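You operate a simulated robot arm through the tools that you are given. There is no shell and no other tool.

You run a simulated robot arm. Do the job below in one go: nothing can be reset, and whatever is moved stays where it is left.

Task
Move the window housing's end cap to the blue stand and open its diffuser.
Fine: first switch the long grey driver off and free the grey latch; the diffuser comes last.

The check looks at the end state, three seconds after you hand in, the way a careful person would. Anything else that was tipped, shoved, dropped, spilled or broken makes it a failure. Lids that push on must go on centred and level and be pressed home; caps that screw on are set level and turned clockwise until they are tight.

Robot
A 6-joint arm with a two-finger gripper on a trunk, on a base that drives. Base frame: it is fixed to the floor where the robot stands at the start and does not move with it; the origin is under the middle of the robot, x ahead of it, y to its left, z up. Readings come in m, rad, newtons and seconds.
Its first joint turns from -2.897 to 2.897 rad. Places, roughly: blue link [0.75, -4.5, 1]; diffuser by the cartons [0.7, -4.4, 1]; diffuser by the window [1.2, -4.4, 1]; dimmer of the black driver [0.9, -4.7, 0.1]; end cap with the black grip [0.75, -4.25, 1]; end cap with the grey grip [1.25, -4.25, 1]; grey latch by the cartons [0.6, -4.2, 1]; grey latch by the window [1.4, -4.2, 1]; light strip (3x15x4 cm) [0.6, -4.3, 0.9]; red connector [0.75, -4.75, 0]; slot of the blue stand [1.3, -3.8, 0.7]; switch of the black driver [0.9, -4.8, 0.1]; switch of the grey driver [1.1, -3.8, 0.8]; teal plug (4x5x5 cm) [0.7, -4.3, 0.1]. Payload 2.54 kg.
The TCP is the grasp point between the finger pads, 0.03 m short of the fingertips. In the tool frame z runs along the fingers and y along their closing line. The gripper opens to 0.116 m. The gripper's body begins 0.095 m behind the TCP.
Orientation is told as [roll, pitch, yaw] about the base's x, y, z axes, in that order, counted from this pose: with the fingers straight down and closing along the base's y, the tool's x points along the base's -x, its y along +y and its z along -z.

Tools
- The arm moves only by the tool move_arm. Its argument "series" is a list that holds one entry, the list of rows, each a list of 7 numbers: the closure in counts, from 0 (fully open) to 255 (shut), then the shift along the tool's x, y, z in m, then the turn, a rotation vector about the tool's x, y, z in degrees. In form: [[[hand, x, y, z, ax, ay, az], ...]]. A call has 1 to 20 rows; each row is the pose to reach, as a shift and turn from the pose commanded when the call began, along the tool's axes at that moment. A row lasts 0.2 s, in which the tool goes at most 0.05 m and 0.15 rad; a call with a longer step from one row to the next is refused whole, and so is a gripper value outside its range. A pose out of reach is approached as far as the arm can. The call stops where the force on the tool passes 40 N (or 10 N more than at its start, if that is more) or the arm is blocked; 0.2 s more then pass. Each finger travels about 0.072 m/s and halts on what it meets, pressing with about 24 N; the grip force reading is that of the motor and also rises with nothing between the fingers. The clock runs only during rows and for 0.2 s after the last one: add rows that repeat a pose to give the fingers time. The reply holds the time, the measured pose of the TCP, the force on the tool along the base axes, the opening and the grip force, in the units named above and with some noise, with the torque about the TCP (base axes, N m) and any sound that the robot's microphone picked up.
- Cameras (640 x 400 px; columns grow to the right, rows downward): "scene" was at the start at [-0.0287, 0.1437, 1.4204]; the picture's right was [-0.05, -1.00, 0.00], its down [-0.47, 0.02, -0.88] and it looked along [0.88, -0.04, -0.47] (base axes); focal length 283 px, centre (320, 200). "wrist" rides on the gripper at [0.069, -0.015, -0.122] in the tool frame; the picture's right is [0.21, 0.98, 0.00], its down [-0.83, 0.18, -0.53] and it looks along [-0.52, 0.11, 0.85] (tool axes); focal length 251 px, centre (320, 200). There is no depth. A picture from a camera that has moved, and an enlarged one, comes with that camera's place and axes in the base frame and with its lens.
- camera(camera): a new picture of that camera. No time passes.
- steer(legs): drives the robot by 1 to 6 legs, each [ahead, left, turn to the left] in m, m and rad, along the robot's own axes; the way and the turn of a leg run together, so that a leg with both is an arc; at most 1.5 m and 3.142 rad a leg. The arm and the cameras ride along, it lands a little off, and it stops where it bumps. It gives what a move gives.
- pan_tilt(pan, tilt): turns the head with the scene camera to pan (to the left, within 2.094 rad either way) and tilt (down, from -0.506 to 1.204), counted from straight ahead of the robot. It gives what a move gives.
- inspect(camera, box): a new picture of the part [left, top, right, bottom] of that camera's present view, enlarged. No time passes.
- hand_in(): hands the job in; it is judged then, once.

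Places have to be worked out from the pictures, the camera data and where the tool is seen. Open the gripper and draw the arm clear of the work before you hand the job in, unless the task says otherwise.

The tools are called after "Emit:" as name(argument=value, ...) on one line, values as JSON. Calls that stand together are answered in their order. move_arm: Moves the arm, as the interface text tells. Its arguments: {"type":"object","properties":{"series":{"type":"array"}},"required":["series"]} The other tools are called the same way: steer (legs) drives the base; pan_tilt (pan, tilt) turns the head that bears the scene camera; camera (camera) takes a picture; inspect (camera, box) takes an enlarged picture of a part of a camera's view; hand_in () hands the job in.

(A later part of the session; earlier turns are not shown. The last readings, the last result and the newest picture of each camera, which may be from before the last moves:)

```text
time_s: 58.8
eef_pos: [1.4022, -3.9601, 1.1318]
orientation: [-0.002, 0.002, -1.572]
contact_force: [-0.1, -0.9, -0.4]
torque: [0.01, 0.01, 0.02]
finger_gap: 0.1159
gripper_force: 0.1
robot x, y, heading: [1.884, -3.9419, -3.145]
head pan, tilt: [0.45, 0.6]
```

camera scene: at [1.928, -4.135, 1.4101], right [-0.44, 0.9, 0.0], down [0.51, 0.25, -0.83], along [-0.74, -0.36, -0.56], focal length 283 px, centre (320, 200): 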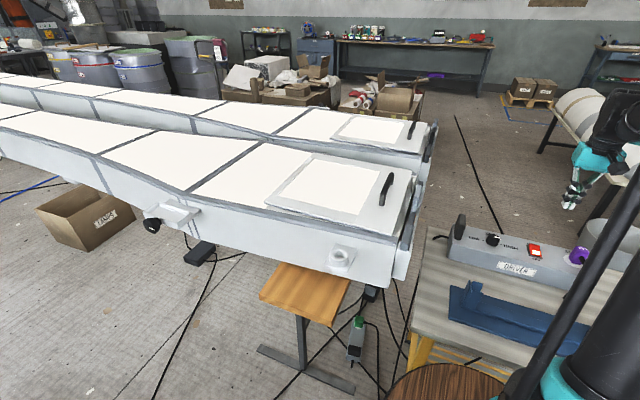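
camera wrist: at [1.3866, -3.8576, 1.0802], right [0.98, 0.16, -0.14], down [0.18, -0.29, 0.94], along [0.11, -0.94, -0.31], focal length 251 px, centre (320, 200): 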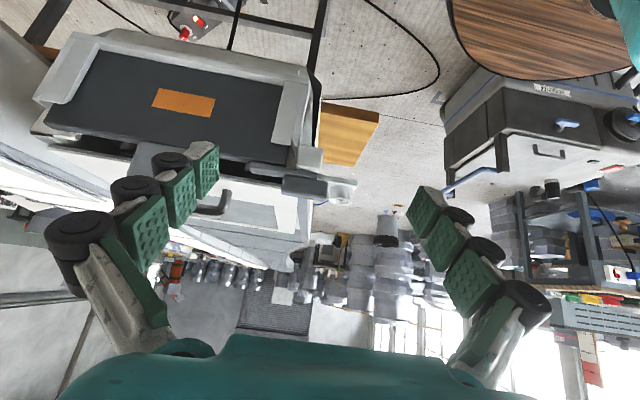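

Now I turn the tool back by 90° while moving over the raised block, at z≈1.13, with the fingers half closed.

Emit:
move_arm(series=[[[30, -0.017, 0.001, 0, 0, 0, 7.5], [60, -0.034, 0.002, 0, 0, 0, 15], [90, -0.051, 0.003, 0, 0, 0, 22.5], [120, -0.068, 0.004, 0, 0, 0, 30], [140, -0.085, 0.005, 0, 0, 0, 37.5], [140, -0.102, 0.006, 0, 0, 0, 45], [140, -0.119, 0.007, 0, 0, 0, 52.5], [140, -0.136, 0.008, 0, 0, 0, 60], [140, -0.153, 0.009, 0, 0, 0, 67.5], [140, -0.17, 0.01, 0, 0, 0, 75], [140, -0.187, 0.011, 0, 0, 0, 82.5], [140, -0.203, 0.013, 0, 0, 0, 90], [140, -0.203, 0.013, 0, 0, 0, 90]]])

Emit:
camera(camera="wrist")

Emit:
inspect(camera="wrist", box=[220, 60, 420, 220])

Emit:
inspect(camera="scene", box=[360, 120, 460, 270])

```text
time_s: 61.6
eef_pos: [1.415, -4.1647, 1.1294]
orientation: [0.0, -0.001, 3.139]
contact_force: [0.1, 0.4, 0.7]
torque: [0.02, -0.01, -0.01]
finger_gap: 0.0526
gripper_force: 0.2
robot x, y, heading: [1.8887, -3.9445, -3.144]
head pan, tilt: [0.45, 0.6]
```

```text
taken
camera wrist: at [1.4828, -4.149, 1.2509], right [0.21, -0.98, 0.0], down [-0.83, -0.18, 0.53], along [-0.52, -0.11, -0.85], focal length 251 px, centre (320, 200)
```

wrist: 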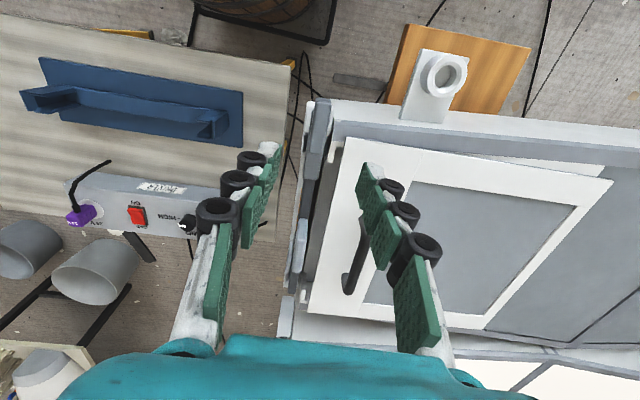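

```text
2.50 times, centred on (320, 140) of wrist
camera zoom: at [1.4828, -4.149, 1.2509], right [0.21, -0.98, 0.0], down [-0.83, -0.18, 0.53], along [-0.52, -0.11, -0.85], focal length 629 px, centre (320, 350)
```

zoom: 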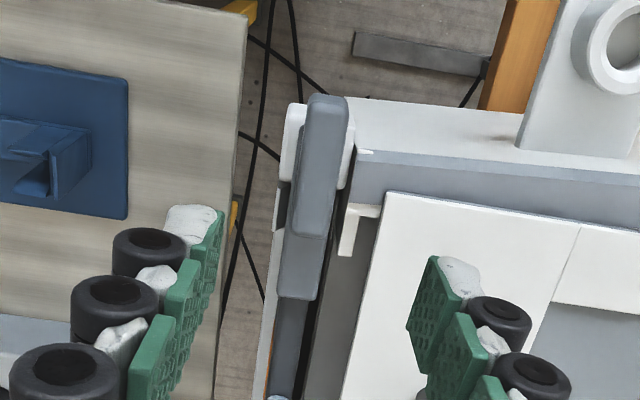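

```text
2.67 times, centred on (410, 195) of scene
camera zoom: at [1.928, -4.135, 1.4101], right [-0.44, 0.9, 0.0], down [0.51, 0.25, -0.83], along [-0.74, -0.36, -0.56], focal length 755 px, centre (80, 213)
```

zoom: 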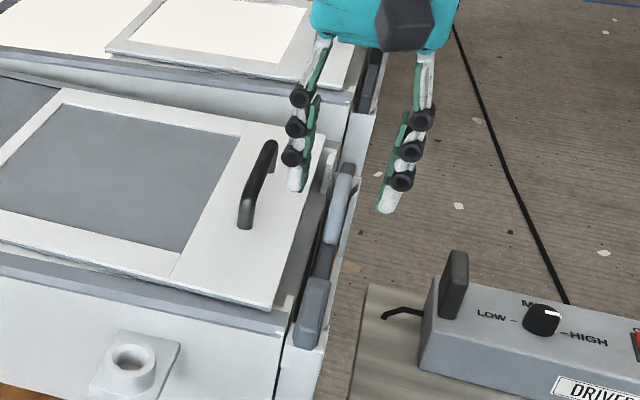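

The diffuser's light has gone out, so the driver off is confirmed. The raised block is centred at about (1.406, −4.164); I narrow the opening to ~36 mm and lower the fingers around it to tip height ≈0.962.

Emit:
move_arm(series=[[[176, -0.007, 0, 0.03, 0, 0, 0], [176, -0.007, 0, 0.06, 0, 0, 0], [176, -0.007, 0, 0.09, 0, 0, 0], [176, -0.007, 0, 0.11, 0, 0, 0], [176, -0.007, 0, 0.12, 0, 0, 0], [176, -0.007, 0, 0.13, 0, 0, 0], [176, -0.007, 0, 0.136, 0, 0, 0], [176, -0.007, 0, 0.136, 0, 0, 0]]])

Emit:
inspect(camera="scene", box=[360, 170, 460, 270])

Emit:
camera(camera="wrist")

```text
time_s: 63.4
eef_pos: [1.4074, -4.165, 0.9938]
orientation: [0.0, -0.002, -3.143]
contact_force: [-0.4, -0.9, 0.6]
torque: [0.0, 0.01, 0.03]
finger_gap: 0.0358
gripper_force: 0.1
robot x, y, heading: [1.8879, -3.9435, -3.142]
head pan, tilt: [0.45, 0.6]
```

```text
4.00 times, centred on (410, 220) of scene
camera zoom: at [1.928, -4.135, 1.4101], right [-0.44, 0.9, 0.0], down [0.51, 0.25, -0.83], along [-0.74, -0.36, -0.56], focal length 1133 px, centre (-40, 120)
```

zoom: 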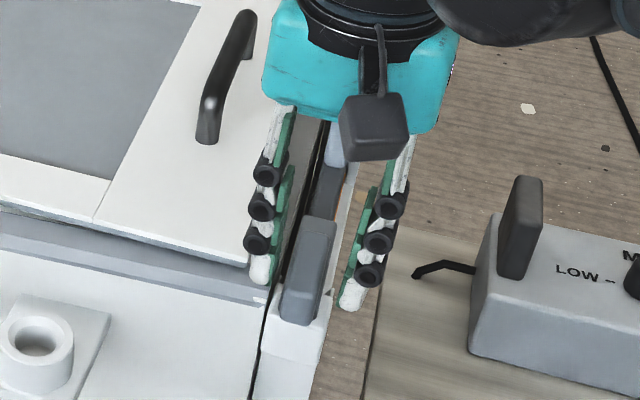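

```text
taken
camera wrist: at [1.4762, -4.1489, 1.1161], right [0.21, -0.98, 0.0], down [-0.83, -0.18, 0.53], along [-0.52, -0.11, -0.85], focal length 251 px, centre (320, 200)
```

wrist: 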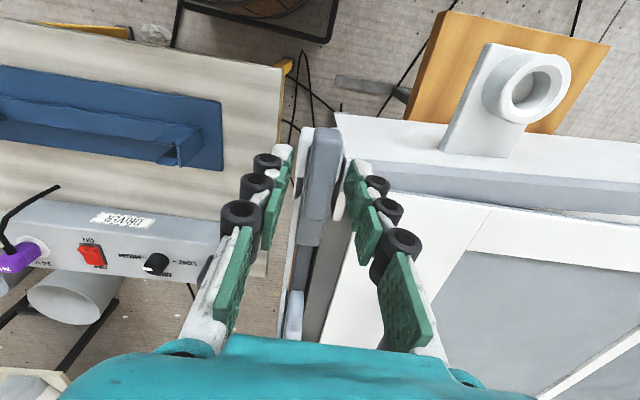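

The fingers straddle the block. I close to grip it and check the gap.

Emit:
move_arm(series=[[[255, 0, 0, 0, 0, 0, 0], [255, 0, 0, 0, 0, 0, 0], [255, 0, 0, 0, 0, 0, 0]]])

Emit:
inspect(camera="scene", box=[360, 170, 460, 270])

```text
time_s: 64.2
eef_pos: [1.4062, -4.166, 0.9949]
orientation: [0.0, -0.002, -3.138]
contact_force: [-4.3, -22.0, -5.6]
torque: [-0.74, 0.44, 0.12]
finger_gap: 0.0175
gripper_force: 42.8
robot x, y, heading: [1.8877, -3.9455, -3.14]
head pan, tilt: [0.45, 0.6]
```

```text
4.00 times, centred on (410, 220) of scene
camera zoom: at [1.9277, -4.1362, 1.41], right [-0.44, 0.9, 0.0], down [0.51, 0.25, -0.82], along [-0.74, -0.36, -0.57], focal length 1133 px, centre (-40, 120)
```

zoom: 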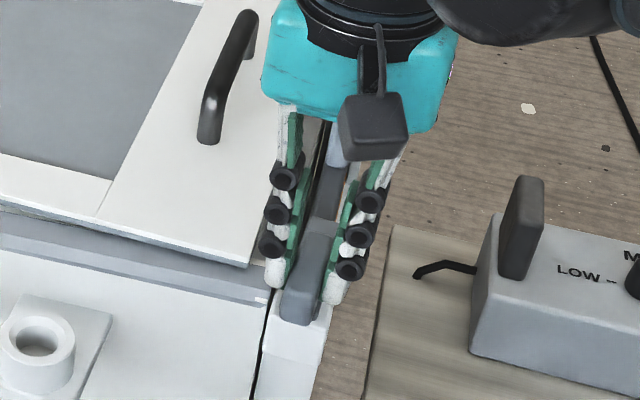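

Gripped (gap 17.5 mm), with a small sideways strain. I shift 2 mm toward −y to relax it and try sliding the latch gently toward +x (away from the cap).

Emit:
move_arm(series=[[[255, 0, 0.002, 0, 0, 0, 0], [255, 0.003, 0.002, 0, 0, 0, 0], [255, 0.006, 0.002, 0, 0, 0, 0], [255, 0.009, 0.002, 0, 0, 0, 0], [255, 0.012, 0.002, 0, 0, 0, 0]]])

Emit:
inspect(camera="scene", box=[360, 170, 460, 270])

```text
time_s: 65.2
eef_pos: [1.4134, -4.1661, 0.9946]
orientation: [0.002, -0.006, 3.141]
contact_force: [-5.0, -4.8, -15.3]
torque: [-0.23, 1.14, 0.1]
finger_gap: 0.0177
gripper_force: 43.1
robot x, y, heading: [1.8884, -3.9387, -3.14]
head pan, tilt: [0.45, 0.6]
stopped in row 4: the force on the tool passed its limit at 41 N (the readings are from after the stop); the commanded pose is now the measured one
```

```text
4.00 times, centred on (410, 220) of scene
camera zoom: at [1.9271, -4.1354, 1.41], right [-0.44, 0.9, 0.0], down [0.51, 0.25, -0.82], along [-0.74, -0.36, -0.57], focal length 1133 px, centre (-40, 120)
```

zoom: 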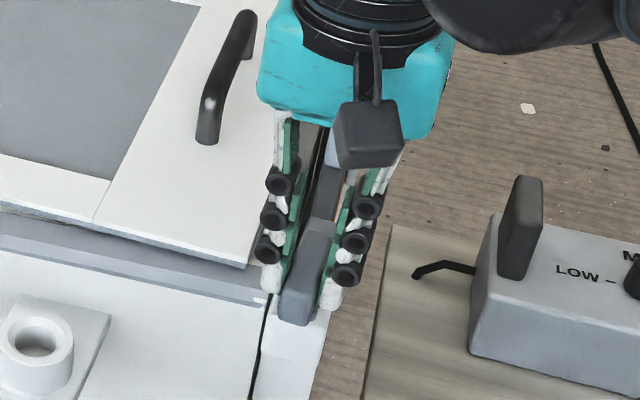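

Sliding is blocked; the raised block sits exactly centred on the white block (≈1.408, −4.164), so it is a turn-knob. I re-centre the grip on it.

Emit:
move_arm(series=[[[190, 0, 0, 0, 0, 0, 0], [190, -0.006, 0.0005, 0, 0, 0, 0], [190, -0.006, 0.0005, 0, 0, 0, 0], [255, -0.006, 0.0005, 0, 0, 0, 0], [255, -0.006, 0.0005, 0, 0, 0, 0]]])

Emit:
inspect(camera="wrist", box=[220, 90, 420, 220])

```text
time_s: 66.4
eef_pos: [1.4079, -4.1664, 0.9942]
orientation: [0.002, -0.006, 3.141]
contact_force: [1.6, 2.4, -2.0]
torque: [0.05, -0.1, 0.02]
finger_gap: 0.0175
gripper_force: 43.3
robot x, y, heading: [1.8881, -3.9436, -3.143]
head pan, tilt: [0.45, 0.6]
```

```text
3.08 times, centred on (320, 155) of wrist
camera zoom: at [1.4767, -4.1505, 1.1167], right [0.21, -0.98, 0.0], down [-0.82, -0.18, 0.54], along [-0.53, -0.12, -0.84], focal length 774 px, centre (320, 338)
```

zoom: 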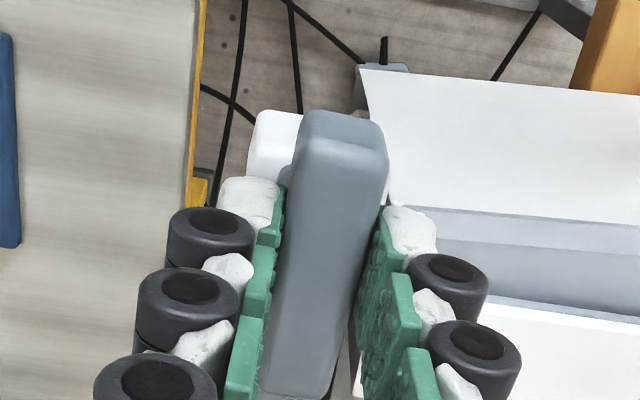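

Grip is centred with little strain. I twist the knob clockwise seen from above, so the bar's free end swings out toward +y, first 20°.

Emit:
move_arm(series=[[[255, 0, 0, 0, 0, 0, 4], [255, 0, 0, 0, 0, 0, 8], [255, 0, 0, 0, 0, 0, 12], [255, 0, 0, 0, 0, 0, 16], [255, 0, 0, 0, 0, 0, 20]]])

Emit:
inspect(camera="scene", box=[360, 170, 460, 270])

Emit:
inspect(camera="wrist", box=[220, 90, 420, 290])

```text
time_s: 67.6
eef_pos: [1.4078, -4.1681, 0.9956]
orientation: [0.004, -0.003, 2.791]
contact_force: [0.1, -20.6, -3.7]
torque: [-0.23, 0.93, 0.12]
finger_gap: 0.0174
gripper_force: 42.9
robot x, y, heading: [1.8889, -3.9467, -3.144]
head pan, tilt: [0.45, 0.6]
```

```text
4.00 times, centred on (410, 220) of scene
camera zoom: at [1.9276, -4.136, 1.41], right [-0.44, 0.9, 0.0], down [0.51, 0.25, -0.82], along [-0.74, -0.36, -0.57], focal length 1133 px, centre (-40, 120)
```

zoom: 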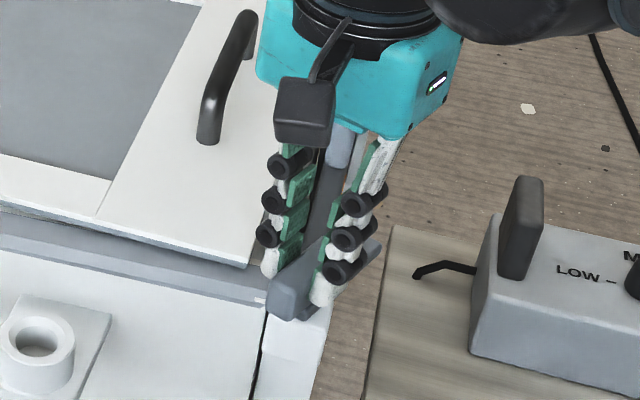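

```text
2.00 times, centred on (320, 190) of wrist
camera zoom: at [1.4775, -4.1765, 1.1167], right [-0.13, -0.99, 0.0], down [-0.84, 0.11, 0.54], along [-0.53, 0.07, -0.84], focal length 503 px, centre (320, 220)
```

zoom: 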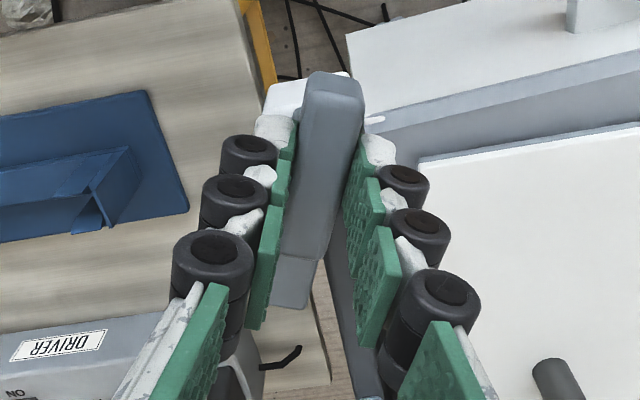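

It turns: the bar has swung out 20°. The sideways strain suggests the pivot lies ~6 mm toward −x of my grip point, so I continue the twist to 90° following an arc about that pivot.

Emit:
move_arm(series=[[[255, 0.0003, 0.002, 0, 0, 0, 0], [255, 0.0003, 0.0025, 0, 0, 0, 5], [255, 0.0003, 0.0031, 0, 0, 0, 10], [255, 0.0002, 0.0037, 0, 0, 0, 15], [255, 0, 0.0042, 0, 0, 0, 20], [255, -0.0002, 0.0046, 0, 0, 0, 25], [255, -0.0004, 0.005, 0, 0, 0, 30], [255, -0.0007, 0.0055, 0, 0, 0, 35], [255, -0.001, 0.0059, 0, 0, 0, 40], [255, -0.0014, 0.0063, 0, 0, 0, 45], [255, -0.0018, 0.0066, 0, 0, 0, 50], [255, -0.0022, 0.0069, 0, 0, 0, 55], [255, -0.0027, 0.0072, 0, 0, 0, 60], [255, -0.0031, 0.0075, 0, 0, 0, 65], [255, -0.0035, 0.0077, 0, 0, 0, 70]]])

Emit:
inspect(camera="scene", box=[360, 170, 460, 270])

Emit:
camera(camera="wrist")

```text
time_s: 70.8
eef_pos: [1.4033, -4.171, 0.9945]
orientation: [0.002, 0.003, 1.57]
contact_force: [24.5, 18.9, -7.8]
torque: [0.8, -0.66, 1.17]
finger_gap: 0.018
gripper_force: 43.9
robot x, y, heading: [1.8842, -3.9443, -3.147]
head pan, tilt: [0.45, 0.6]
```

```text
4.00 times, centred on (410, 220) of scene
camera zoom: at [1.9284, -4.1342, 1.4102], right [-0.44, 0.9, 0.0], down [0.51, 0.25, -0.83], along [-0.74, -0.36, -0.56], focal length 1133 px, centre (-40, 120)
```

zoom: 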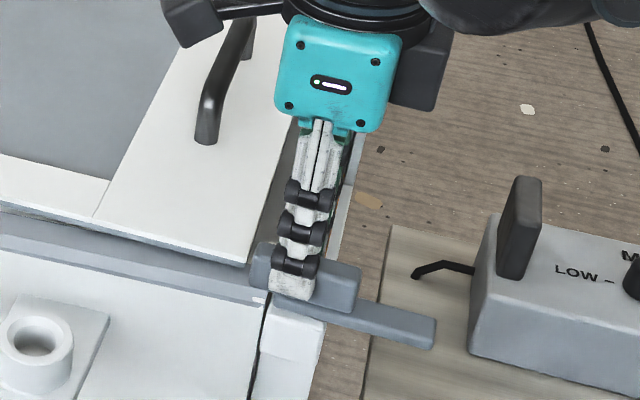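

```text
taken
camera wrist: at [1.4179, -4.2398, 1.1171], right [-0.98, -0.21, 0.0], down [-0.18, 0.83, 0.53], along [-0.12, 0.52, -0.85], focal length 251 px, centre (320, 200)
```

wrist: 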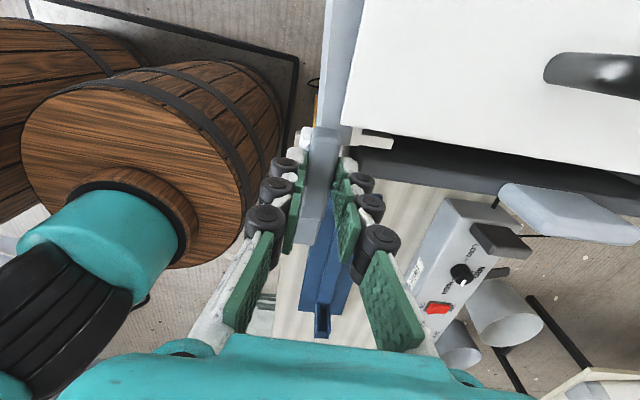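

The latch now points straight out (+y), 90° from closed, clear of the cap. I open the fingers a little and lift off.

Emit:
move_arm(series=[[[176, 0, 0, 0, 0, 0, 0], [176, 0, 0, 0, 0, 0, 0], [176, 0, 0, -0.03, 0, 0, 0], [176, 0, 0, -0.07, 0, 0, 0], [176, 0, 0, -0.11, 0, 0, 0], [176, 0, 0, -0.15, 0, 0, 0], [100, 0, 0, -0.19, 0, 0, 0], [0, 0, 0, -0.2, 0, 0, 0]]])

Emit:
camera(camera="scene")

Emit:
inspect(camera="scene", box=[350, 160, 460, 270])

Emit:
camera(camera="wrist")

```text
time_s: 72.6
eef_pos: [1.4025, -4.1731, 1.1944]
orientation: [0.005, 0.003, 1.57]
contact_force: [-0.3, -1.3, 0.2]
torque: [-0.01, -0.03, 0.02]
finger_gap: 0.109
gripper_force: 0.1
robot x, y, heading: [1.887, -3.9467, -3.139]
head pan, tilt: [0.45, 0.6]
```

```text
taken
camera scene: at [1.9276, -4.1349, 1.4101], right [-0.44, 0.9, 0.0], down [0.51, 0.25, -0.83], along [-0.74, -0.36, -0.56], focal length 283 px, centre (320, 200)
```

scene: 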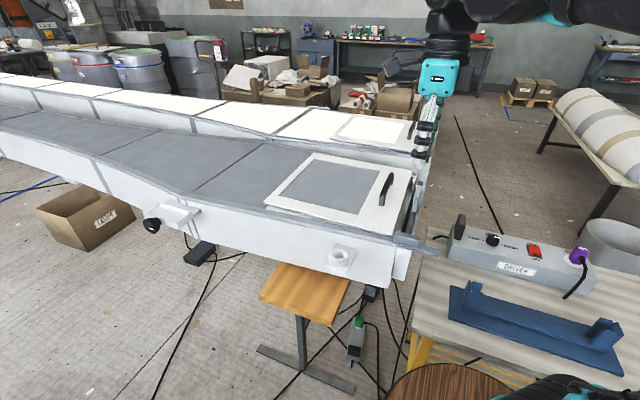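

```text
3.64 times, centred on (405, 215) of scene
camera zoom: at [1.9276, -4.1349, 1.4101], right [-0.44, 0.9, 0.0], down [0.51, 0.25, -0.83], along [-0.74, -0.36, -0.56], focal length 1030 px, centre (11, 146)
```

zoom: 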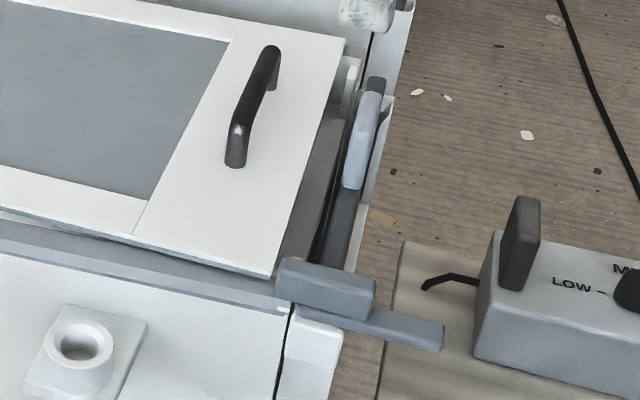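

```text
taken
camera wrist: at [1.417, -4.2405, 1.3154], right [-0.98, -0.21, 0.0], down [-0.18, 0.83, 0.53], along [-0.12, 0.52, -0.85], focal length 251 px, centre (320, 200)
```

wrist: 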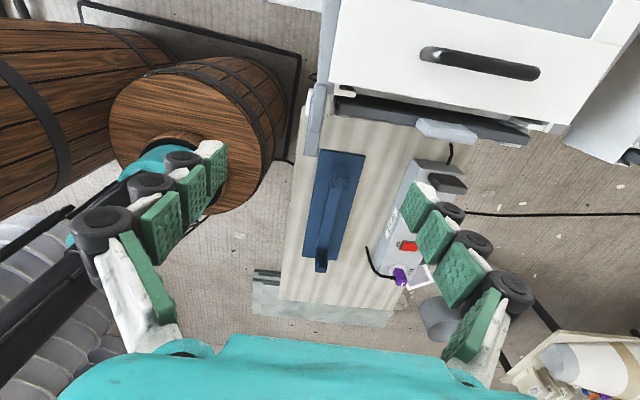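

The latch is free. Next I move over the grey grip tab (≈1.236, −4.165), turning the tool back so the fingers close along y, and look closely.

Emit:
move_arm(series=[[[0, -0.001, 0.014, 0.006, 0, 0, -7.5], [0, -0.001, 0.028, 0.012, 0, 0, -15], [0, -0.002, 0.042, 0.018, 0, 0, -22.5], [0, -0.003, 0.056, 0.024, 0, 0, -30], [0, -0.003, 0.07, 0.03, 0, 0, -37.5], [0, -0.004, 0.084, 0.036, 0, 0, -45], [60, -0.005, 0.098, 0.042, 0, 0, -52.5], [100, -0.005, 0.112, 0.048, 0, 0, -60], [140, -0.006, 0.126, 0.054, 0, 0, -67.5], [140, -0.007, 0.14, 0.06, 0, 0, -75], [140, -0.008, 0.154, 0.065, 0, 0, -82.5], [140, -0.008, 0.1665, 0.07, 0, 0, -90], [140, -0.008, 0.1665, 0.07, 0, 0, -90]]])

Emit:
camera(camera="wrist")

Emit:
inspect(camera="wrist", box=[230, 60, 410, 260])

Emit:
inspect(camera="scene", box=[370, 120, 450, 220])

```text
time_s: 75.4
eef_pos: [1.2364, -4.165, 1.1236]
orientation: [0.002, -0.005, -3.143]
contact_force: [0.0, -0.5, 0.2]
torque: [-0.02, 0.0, 0.0]
finger_gap: 0.0522
gripper_force: 0.1
robot x, y, heading: [1.8854, -3.9464, -3.142]
head pan, tilt: [0.45, 0.6]
```

```text
taken
camera wrist: at [1.3052, -4.1489, 1.2462], right [0.22, -0.98, 0.0], down [-0.82, -0.18, 0.54], along [-0.53, -0.12, -0.84], focal length 251 px, centre (320, 200)
```

wrist: 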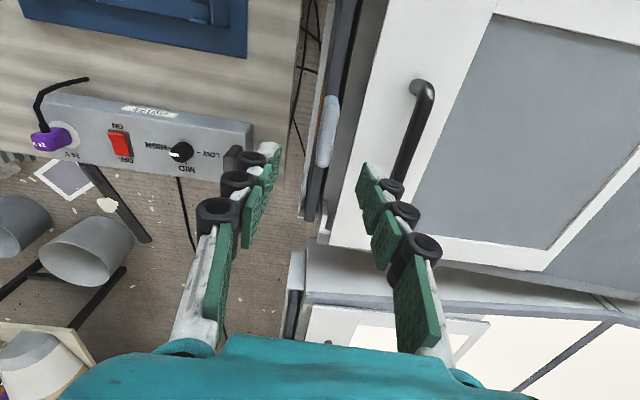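

```text
2.00 times, centred on (320, 160) of wrist
camera zoom: at [1.3052, -4.1489, 1.2462], right [0.22, -0.98, 0.0], down [-0.82, -0.18, 0.54], along [-0.53, -0.12, -0.84], focal length 503 px, centre (320, 280)
```

zoom: 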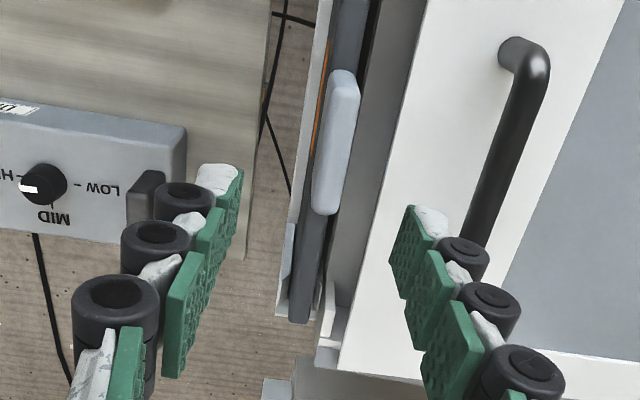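

```text
4.00 times, centred on (410, 170) of scene
camera zoom: at [1.9275, -4.135, 1.4101], right [-0.44, 0.9, 0.0], down [0.51, 0.25, -0.83], along [-0.74, -0.36, -0.56], focal length 1133 px, centre (-40, 320)
```

zoom: 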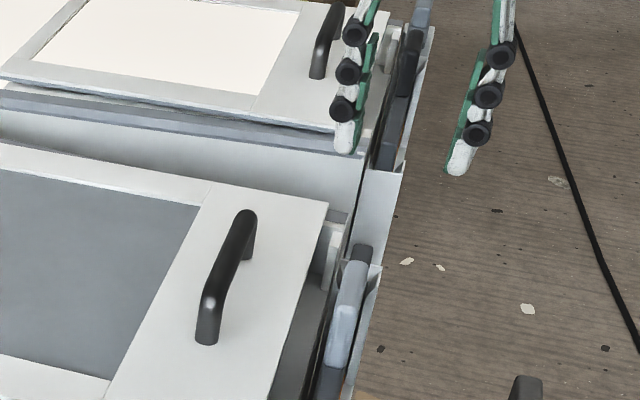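

Several features (latch, diffuser edge, cap) show the housing is yawed by about +3.7°. I align the tool by that angle, re-centre over the tab at about (1.232, −4.173), lower to just above it and look again.

Emit:
move_arm(series=[[[140, -0.001, 0.002, 0.02, 0, 0.1, -1], [140, -0.002, 0.005, 0.04, 0, 0.2, -2.5], [140, -0.004, 0.008, 0.06, 0, 0.3, -3.7], [140, -0.004, 0.008, 0.07, 0, 0.3, -3.7], [140, -0.004, 0.008, 0.07, 0, 0.3, -3.7]]])

Emit:
inspect(camera="wrist", box=[230, 80, 410, 260])

Emit:
inspect(camera="scene", box=[370, 120, 450, 220])

```text
time_s: 76.6
eef_pos: [1.233, -4.1721, 1.0539]
orientation: [0.001, 0.001, -3.077]
contact_force: [1.2, 0.4, 0.2]
torque: [-0.02, 0.01, -0.01]
finger_gap: 0.0521
gripper_force: 0.1
robot x, y, heading: [1.887, -3.9478, -3.147]
head pan, tilt: [0.45, 0.6]
```

```text
2.22 times, centred on (320, 170) of wrist
camera zoom: at [1.299, -4.1517, 1.1768], right [0.28, -0.96, 0.0], down [-0.81, -0.23, 0.53], along [-0.51, -0.15, -0.85], focal length 559 px, centre (320, 267)
```

zoom: 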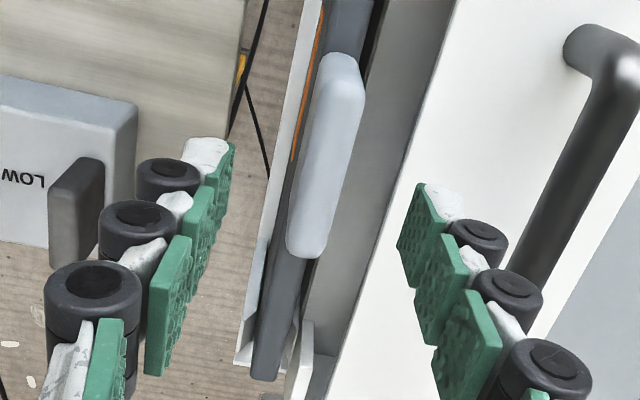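

```text
4.00 times, centred on (410, 170) of scene
camera zoom: at [1.9275, -4.135, 1.4101], right [-0.44, 0.9, 0.0], down [0.51, 0.25, -0.83], along [-0.74, -0.36, -0.56], focal length 1133 px, centre (-40, 320)
```

zoom: 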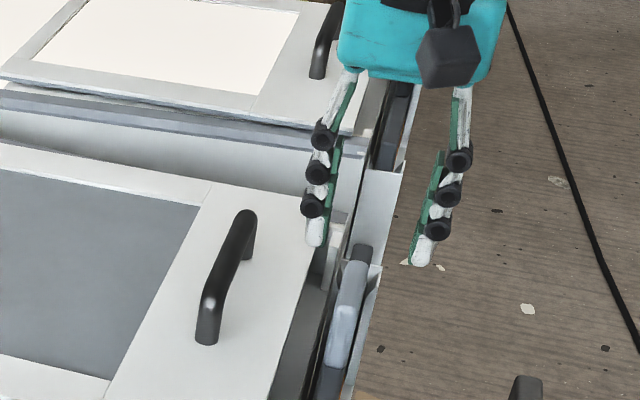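

The tab's centre works out at about (1.228, −4.1745), 61 mm wide and ~15 mm thick. I shift there, narrow the fingers to 36 mm, lower to TCP z≈0.995 and check before closing.

Emit:
move_arm(series=[[[176, -0.0051, 0.0021, 0, 0, 0, 0], [176, -0.0051, 0.0021, 0.015, 0, 0, 0], [176, -0.0051, 0.0021, 0.03, 0, 0, 0], [176, -0.0051, 0.0021, 0.045, 0, 0, 0], [176, -0.0051, 0.0021, 0.059, 0, 0, 0], [176, -0.0051, 0.0021, 0.059, 0, 0, 0]]])

Emit:
inspect(camera="wrist", box=[230, 80, 410, 260])

Emit:
inspect(camera="scene", box=[370, 120, 450, 220])

```text
time_s: 78.0
eef_pos: [1.2265, -4.1758, 0.9976]
orientation: [-0.001, -0.001, -3.077]
contact_force: [0.1, -1.2, 0.4]
torque: [0.0, 0.01, 0.0]
finger_gap: 0.0359
gripper_force: 0.1
robot x, y, heading: [1.8856, -3.9467, -3.137]
head pan, tilt: [0.45, 0.6]
```

```text
2.22 times, centred on (320, 170) of wrist
camera zoom: at [1.2931, -4.1542, 1.1192], right [0.28, -0.96, 0.0], down [-0.81, -0.23, 0.53], along [-0.51, -0.15, -0.85], focal length 559 px, centre (320, 267)
```

zoom: 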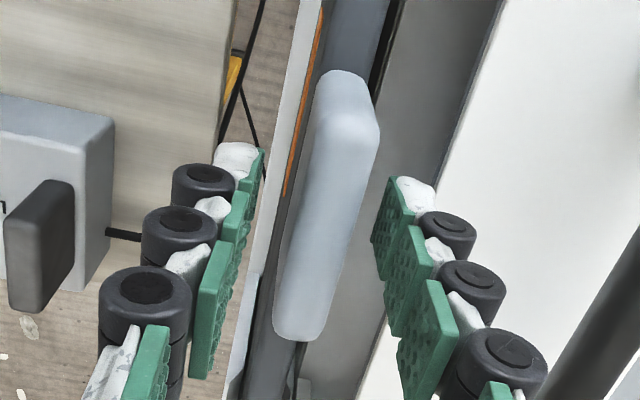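

```text
4.00 times, centred on (410, 170) of scene
camera zoom: at [1.9275, -4.135, 1.4101], right [-0.44, 0.9, 0.0], down [0.51, 0.25, -0.83], along [-0.74, -0.36, -0.56], focal length 1133 px, centre (-40, 320)
```

zoom: 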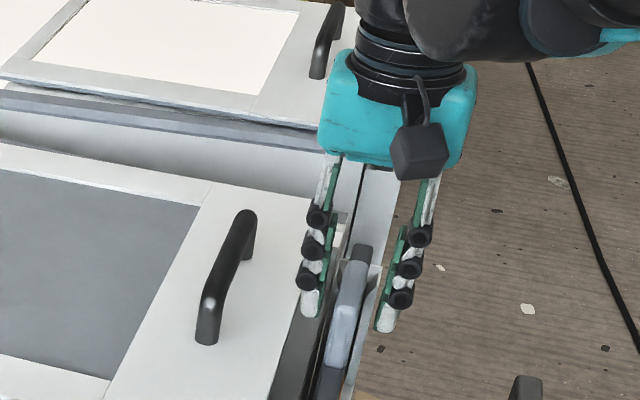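

The fingers straddle the tab evenly. I close on it.

Emit:
move_arm(series=[[[255, 0, 0, 0, 0, 0, 0], [255, 0, 0, 0, 0, 0, 0], [255, 0, 0, 0, 0, 0, 0]]])

Emit:
inspect(camera="wrist", box=[230, 80, 410, 260])

```text
time_s: 78.8
eef_pos: [1.2261, -4.1742, 0.9965]
orientation: [0.003, -0.001, -3.076]
contact_force: [0.7, -0.9, -0.3]
torque: [0.0, 0.09, -0.11]
finger_gap: 0.0156
gripper_force: 24.3
robot x, y, heading: [1.8875, -3.9431, -3.143]
head pan, tilt: [0.45, 0.6]
```

```text
2.22 times, centred on (320, 170) of wrist
camera zoom: at [1.2931, -4.1542, 1.1193], right [0.28, -0.96, 0.0], down [-0.81, -0.23, 0.53], along [-0.51, -0.15, -0.85], focal length 559 px, centre (320, 267)
```

zoom: 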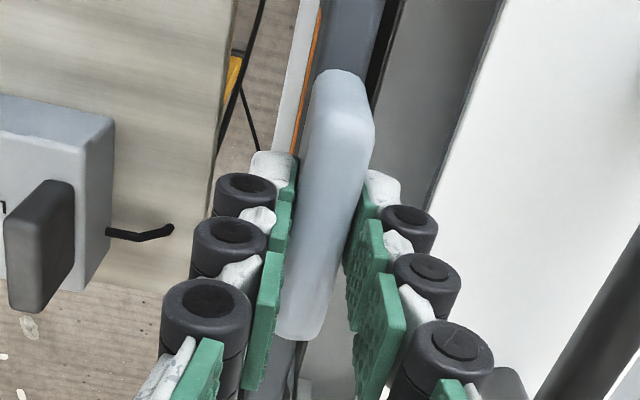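

Gripped cleanly (gap 15.6 mm, almost no strain). I lift straight up slowly, 3 cm first.

Emit:
move_arm(series=[[[255, 0, 0, -0.005, 0, 0, 0], [255, 0, 0, -0.01, 0, 0, 0], [255, 0, 0, -0.015, 0, 0, 0], [255, 0, 0, -0.02, 0, 0, 0], [255, 0, 0, -0.025, 0, 0, 0], [255, 0, 0, -0.03, 0, 0, 0]]])

Emit:
inspect(camera="scene", box=[350, 130, 460, 260])

```text
time_s: 80.2
eef_pos: [1.2254, -4.1749, 1.0271]
orientation: [0.0, -0.001, -3.075]
contact_force: [-0.5, 0.5, -2.4]
torque: [-0.02, -0.01, 0.0]
finger_gap: 0.0156
gripper_force: 24.0
robot x, y, heading: [1.886, -3.946, -3.139]
head pan, tilt: [0.45, 0.6]
```

```text
3.08 times, centred on (405, 195) of scene
camera zoom: at [1.9274, -4.135, 1.4101], right [-0.44, 0.9, 0.0], down [0.51, 0.25, -0.82], along [-0.74, -0.36, -0.57], focal length 872 px, centre (58, 215)
```

zoom: 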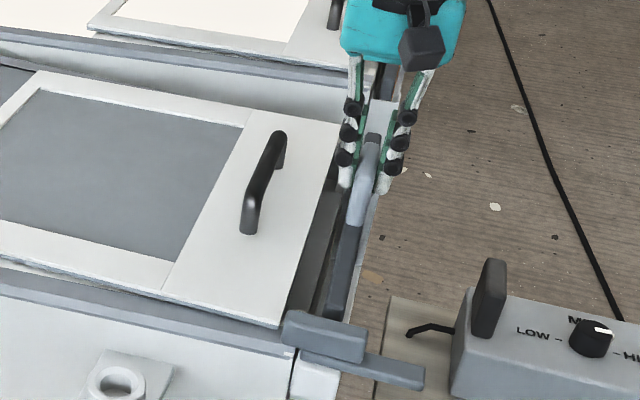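

The cap is rising freely (~2.4 N weight). I lift on to clear the channels.

Emit:
move_arm(series=[[[255, 0, 0, -0.02, 0, 0, 0], [255, 0, 0, -0.04, 0, 0, 0], [255, 0, 0, -0.06, 0, 0, 0], [255, 0, 0, -0.08, 0, 0, 0], [255, 0, 0, -0.1, 0, 0, 0], [255, 0, 0, -0.12, 0, 0, 0], [255, 0, 0, -0.14, 0, 0, 0], [255, 0, 0, -0.16, 0, 0, 0], [255, 0, 0, -0.18, 0, 0, 0], [255, 0, 0, -0.2, 0, 0, 0]]])

Emit:
camera(camera="scene")

Emit:
inspect(camera="scene", box=[340, 100, 460, 260])

Emit:
camera(camera="wrist")

```text
time_s: 82.4
eef_pos: [1.2265, -4.1745, 1.2277]
orientation: [0.001, 0.001, -3.077]
contact_force: [0.0, 0.4, -3.2]
torque: [0.01, 0.01, -0.04]
finger_gap: 0.0154
gripper_force: 24.2
robot x, y, heading: [1.8906, -3.9413, -3.142]
head pan, tilt: [0.45, 0.6]
```

```text
taken
camera scene: at [1.9274, -4.135, 1.4101], right [-0.44, 0.9, 0.0], down [0.51, 0.25, -0.82], along [-0.74, -0.36, -0.57], focal length 283 px, centre (320, 200)
```

scene: 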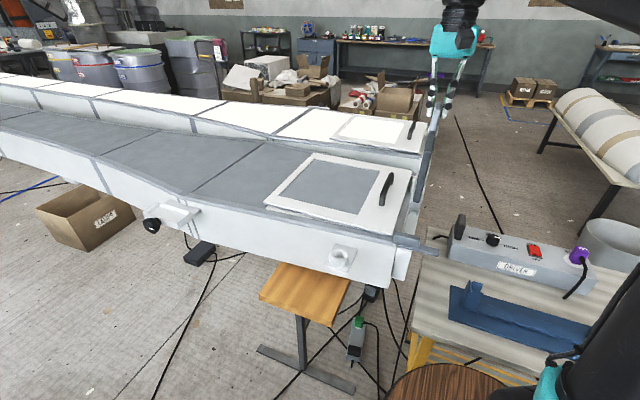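

```text
2.50 times, centred on (400, 180) of scene
camera zoom: at [1.9274, -4.135, 1.4101], right [-0.44, 0.9, 0.0], down [0.51, 0.25, -0.82], along [-0.74, -0.36, -0.57], focal length 708 px, centre (120, 250)
```

zoom: 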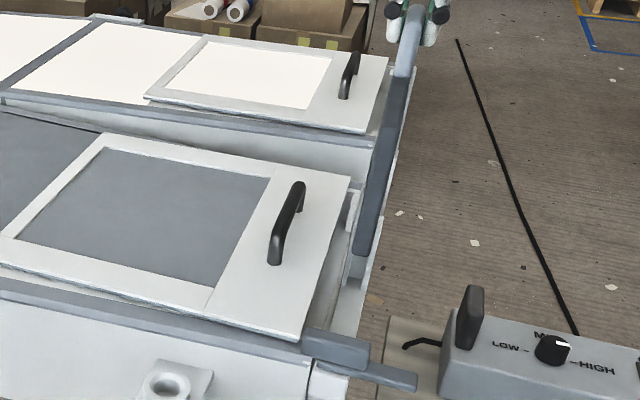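

```text
taken
camera wrist: at [1.2934, -4.1544, 1.3498], right [0.28, -0.96, 0.0], down [-0.81, -0.23, 0.53], along [-0.51, -0.15, -0.85], focal length 251 px, centre (320, 200)
```

wrist: 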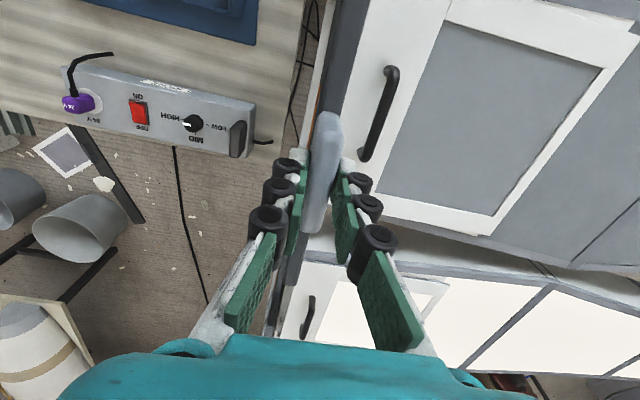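

The cap hangs clear (plate bottom ≈1.06). I carry it over toward the stand at height, stopping at about (1.40, −3.80, 1.15) where the wrist camera sees the stand for precise measuring.

Emit:
move_arm(series=[[[255, 0.005, -0.02, 0, 0, 0, 0], [255, 0.015, -0.05, 0, 0, 0, 0], [255, 0.03, -0.085, 0, 0, 0, 0], [255, 0.05, -0.12, 0, 0, 0, 0], [255, 0.07, -0.155, 0, 0, 0, 0], [255, 0.09, -0.19, 0, 0, 0, 0], [255, 0.11, -0.225, 0.01, 0, 0, 0], [255, 0.13, -0.26, 0.02, 0, 0, 0], [255, 0.15, -0.295, 0.035, 0, 0, 0], [255, 0.17, -0.33, 0.05, 0, 0, 0], [255, 0.19, -0.355, 0.065, 0, 0, 0], [255, 0.1973, -0.3625, 0.0777, 0, 0, 0], [255, 0.1973, -0.3625, 0.0777, 0, 0, 0]]])

Emit:
camera(camera="wrist")

Emit:
inspect(camera="wrist", box=[220, 60, 420, 240])

Emit:
camera(camera="scene")

```text
time_s: 85.2
eef_pos: [1.4024, -3.8005, 1.1479]
orientation: [0.001, 0.001, -3.076]
contact_force: [-0.7, -0.1, -3.6]
torque: [0.02, 0.0, 0.02]
finger_gap: 0.0155
gripper_force: 23.3
robot x, y, heading: [1.889, -3.9433, -3.141]
head pan, tilt: [0.45, 0.6]
```

```text
taken
camera wrist: at [1.4688, -3.7804, 1.2697], right [0.28, -0.96, 0.0], down [-0.81, -0.23, 0.53], along [-0.51, -0.15, -0.85], focal length 251 px, centre (320, 200)
```

wrist: 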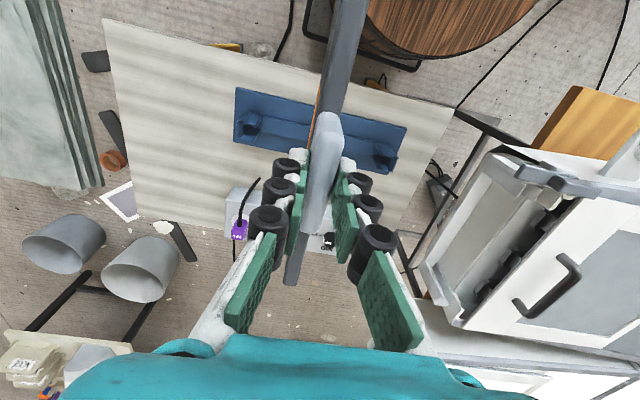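

```text
2.22 times, centred on (320, 150) of wrist
camera zoom: at [1.4688, -3.7804, 1.2697], right [0.28, -0.96, 0.0], down [-0.81, -0.23, 0.53], along [-0.51, -0.15, -0.85], focal length 559 px, centre (320, 311)
```

zoom: 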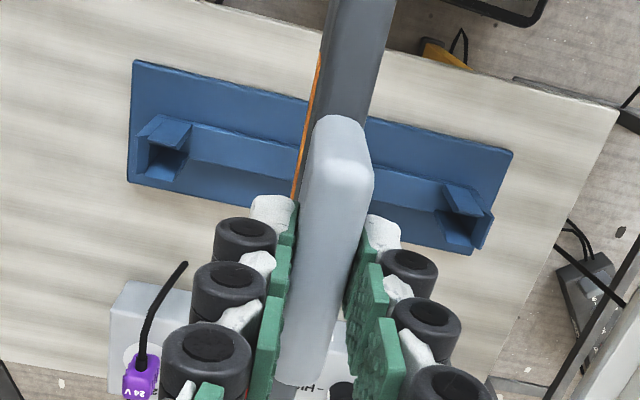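

```text
taken
camera scene: at [1.9275, -4.1349, 1.4101], right [-0.44, 0.9, 0.0], down [0.51, 0.25, -0.83], along [-0.74, -0.36, -0.56], focal length 283 px, centre (320, 200)
```

scene: 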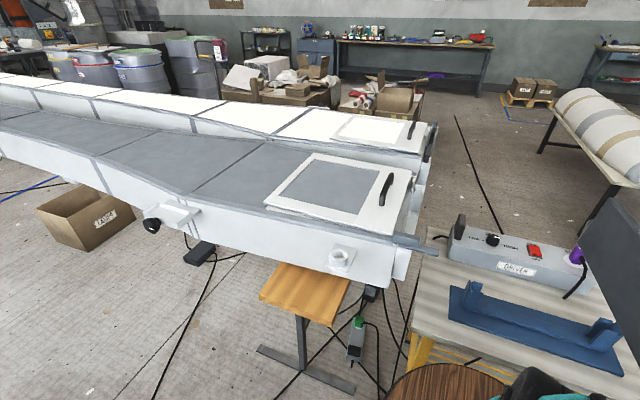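

The stand is visible on both sides of the plate. I zoom on each of its posts to measure the slots.

Emit:
inspect(camera="wrist", box=[225, 75, 305, 165])

Emit:
inspect(camera="wrist", box=[340, 100, 420, 190])

Emit:
inspect(camera="scene", box=[430, 265, 640, 395])

```text
4.44 times, centred on (265, 120) of wrist
camera zoom: at [1.4688, -3.7804, 1.2697], right [0.28, -0.96, 0.0], down [-0.81, -0.23, 0.53], along [-0.51, -0.15, -0.85], focal length 1118 px, centre (564, 556)
```

zoom: 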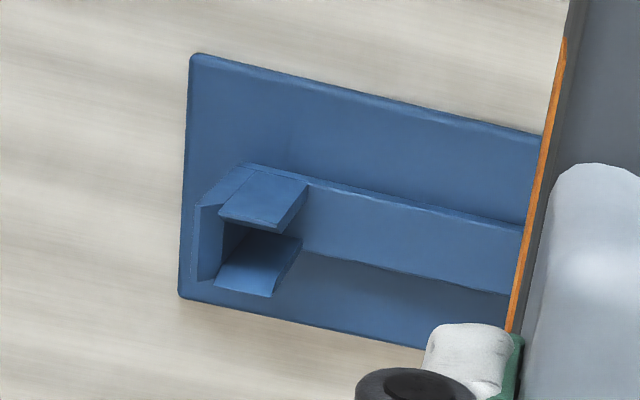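

```text
4.44 times, centred on (380, 145) of wrist
camera zoom: at [1.4688, -3.7804, 1.2697], right [0.28, -0.96, 0.0], down [-0.81, -0.23, 0.53], along [-0.51, -0.15, -0.85], focal length 1118 px, centre (53, 444)
```

zoom: 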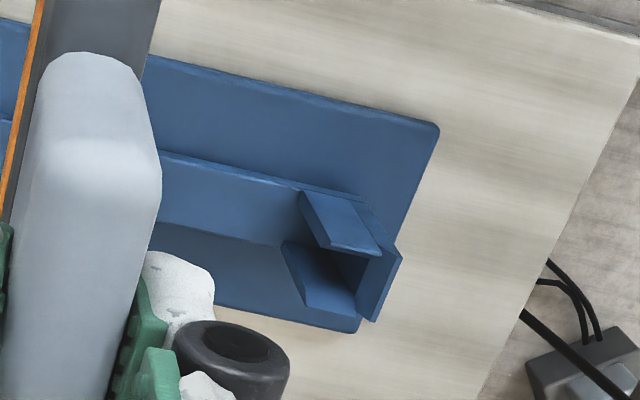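

```text
3.05 times, centred on (535, 330) of scene
camera zoom: at [1.9275, -4.1349, 1.4101], right [-0.44, 0.9, 0.0], down [0.51, 0.25, -0.83], along [-0.74, -0.36, -0.56], focal length 863 px, centre (-335, -196)
```

zoom: 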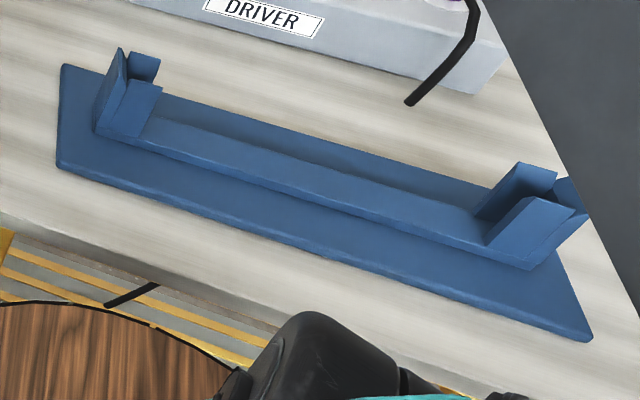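

The stand's slot runs from about (1.288, −3.69) to (1.302, −3.97): centre ≈(1.295, −3.829), yawed +3.1°, post tops z≈0.789, and ~0.298 m between end walls versus the ~0.282 m plate. I move above its centre and turn the cap 89.3° at safe height.

Emit:
move_arm(series=[[[255, -0.009, 0.0018, 0, 0, 0, -7.44], [255, -0.018, 0.0036, 0, 0, 0, -14.88], [255, -0.027, 0.0054, 0, 0, 0, -22.33], [255, -0.036, 0.0071, 0, 0, 0, -29.77], [255, -0.045, 0.0089, 0, 0, 0, -37.2], [255, -0.0545, 0.0107, 0, 0, 0, -44.65], [255, -0.064, 0.0125, 0, 0, 0, -52.1], [255, -0.073, 0.0143, 0, 0, 0, -59.5], [255, -0.082, 0.016, 0, 0, 0, -67], [255, -0.091, 0.0178, 0, 0, 0, -74.4], [255, -0.1, 0.0196, 0, 0, 0, -81.9], [255, -0.1091, 0.0214, 0, 0, 0, -89.3], [255, -0.1091, 0.0214, 0, 0, 0, -89.3]]])

Emit:
camera(camera="wrist")

Emit:
camera(camera="scene")

```text
time_s: 88.0
eef_pos: [1.2932, -3.8296, 1.1498]
orientation: [0.002, -0.001, -1.519]
contact_force: [0.5, -0.8, -3.0]
torque: [-0.02, -0.04, 0.0]
finger_gap: 0.0157
gripper_force: 24.4
robot x, y, heading: [1.8829, -3.9425, -3.143]
head pan, tilt: [0.45, 0.6]
```

```text
taken
camera wrist: at [1.2734, -3.7599, 1.2707], right [0.96, 0.27, 0.0], down [0.22, -0.81, 0.53], along [0.14, -0.52, -0.84], focal length 251 px, centre (320, 200)
```

wrist: 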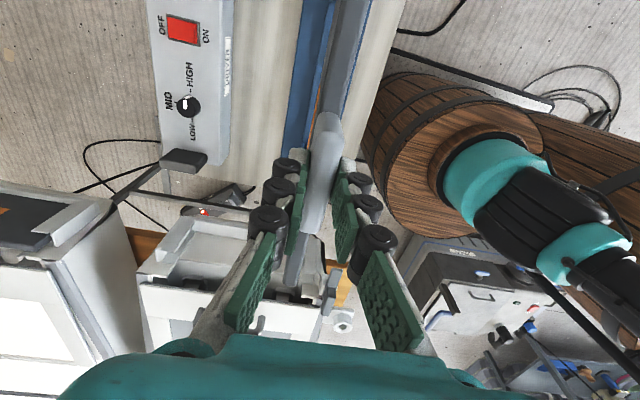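

```text
taken
camera scene: at [1.9275, -4.1349, 1.4101], right [-0.44, 0.9, 0.0], down [0.51, 0.25, -0.83], along [-0.74, -0.36, -0.56], focal length 283 px, centre (320, 200)
```

scene: 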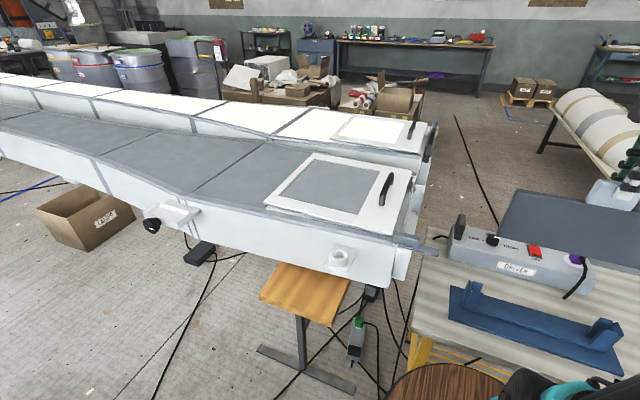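

The scene camera now sees the plate face-on. I pan the head a little right so plate and stand are fully in view while lowering.

Emit:
pan_tilt(pan=0.15, tilt=0.65)

Emit:
camera(camera="scene")

```text
time_s: 88.8
eef_pos: [1.2919, -3.8291, 1.1496]
orientation: [0.0, -0.001, -1.518]
contact_force: [0.0, -0.2, -3.0]
torque: [0.04, 0.03, 0.0]
finger_gap: 0.0153
gripper_force: 23.6
robot x, y, heading: [1.8838, -3.9448, -3.142]
head pan, tilt: [0.15, 0.649]
```

```text
taken
camera scene: at [1.9212, -4.1095, 1.4058], right [-0.15, 0.99, 0.0], down [0.6, 0.09, -0.8], along [-0.79, -0.12, -0.6], focal length 283 px, centre (320, 200)
```

scene: 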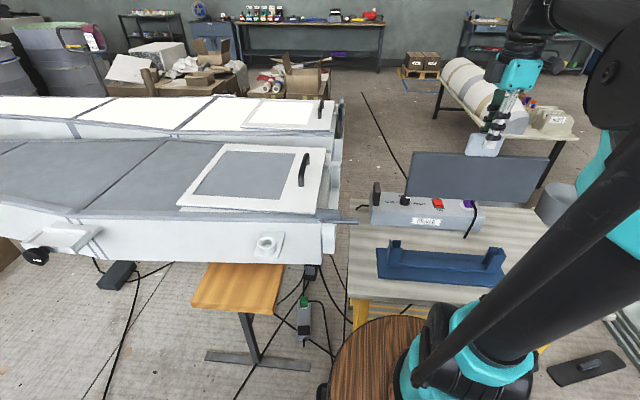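

Good view of both. I enlarge to measure the plate's alignment with the slot.

Emit:
inspect(camera="scene", box=[360, 140, 570, 290])

Emit:
inspect(camera="wrist", box=[230, 0, 430, 150])

Emit:
inspect(camera="wrist", box=[240, 200, 380, 310])

```text
2.67 times, centred on (465, 215) of scene
camera zoom: at [1.9212, -4.1095, 1.4058], right [-0.15, 0.99, 0.0], down [0.6, 0.09, -0.8], along [-0.79, -0.12, -0.6], focal length 755 px, centre (-67, 160)
```

zoom: 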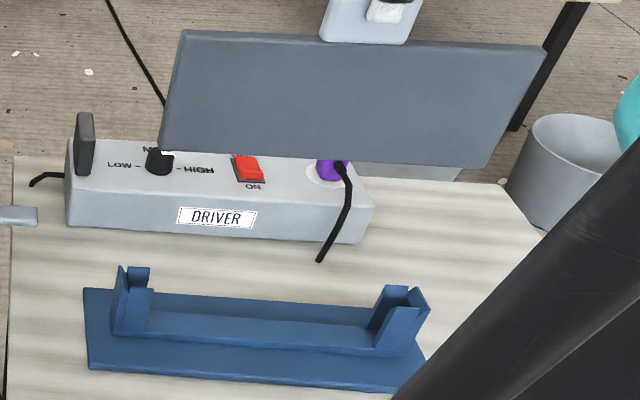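

```text
2.67 times, centred on (330, 75) of wrist
camera zoom: at [1.2736, -3.7599, 1.2708], right [0.96, 0.26, 0.0], down [0.22, -0.81, 0.53], along [0.14, -0.52, -0.84], focal length 670 px, centre (293, 533)
```

zoom: 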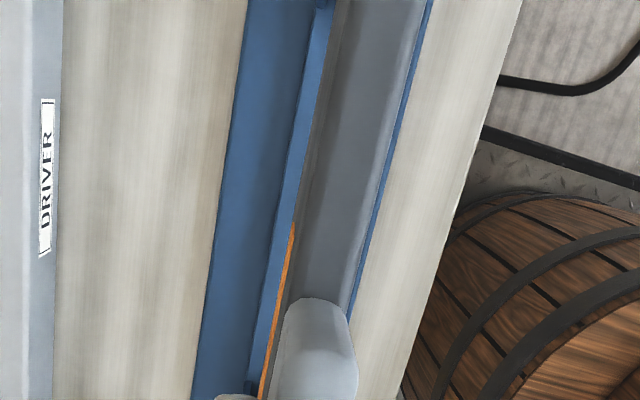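

```text
3.64 times, centred on (310, 255) of wrist
camera zoom: at [1.2736, -3.7599, 1.2708], right [0.96, 0.26, 0.0], down [0.22, -0.81, 0.53], along [0.14, -0.52, -0.84], focal length 914 px, centre (356, 0)
```

zoom: 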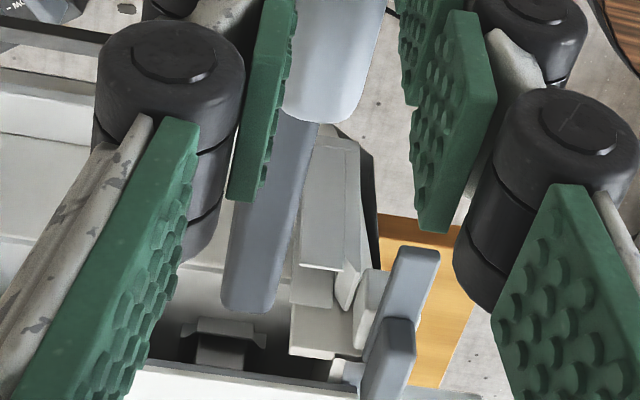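

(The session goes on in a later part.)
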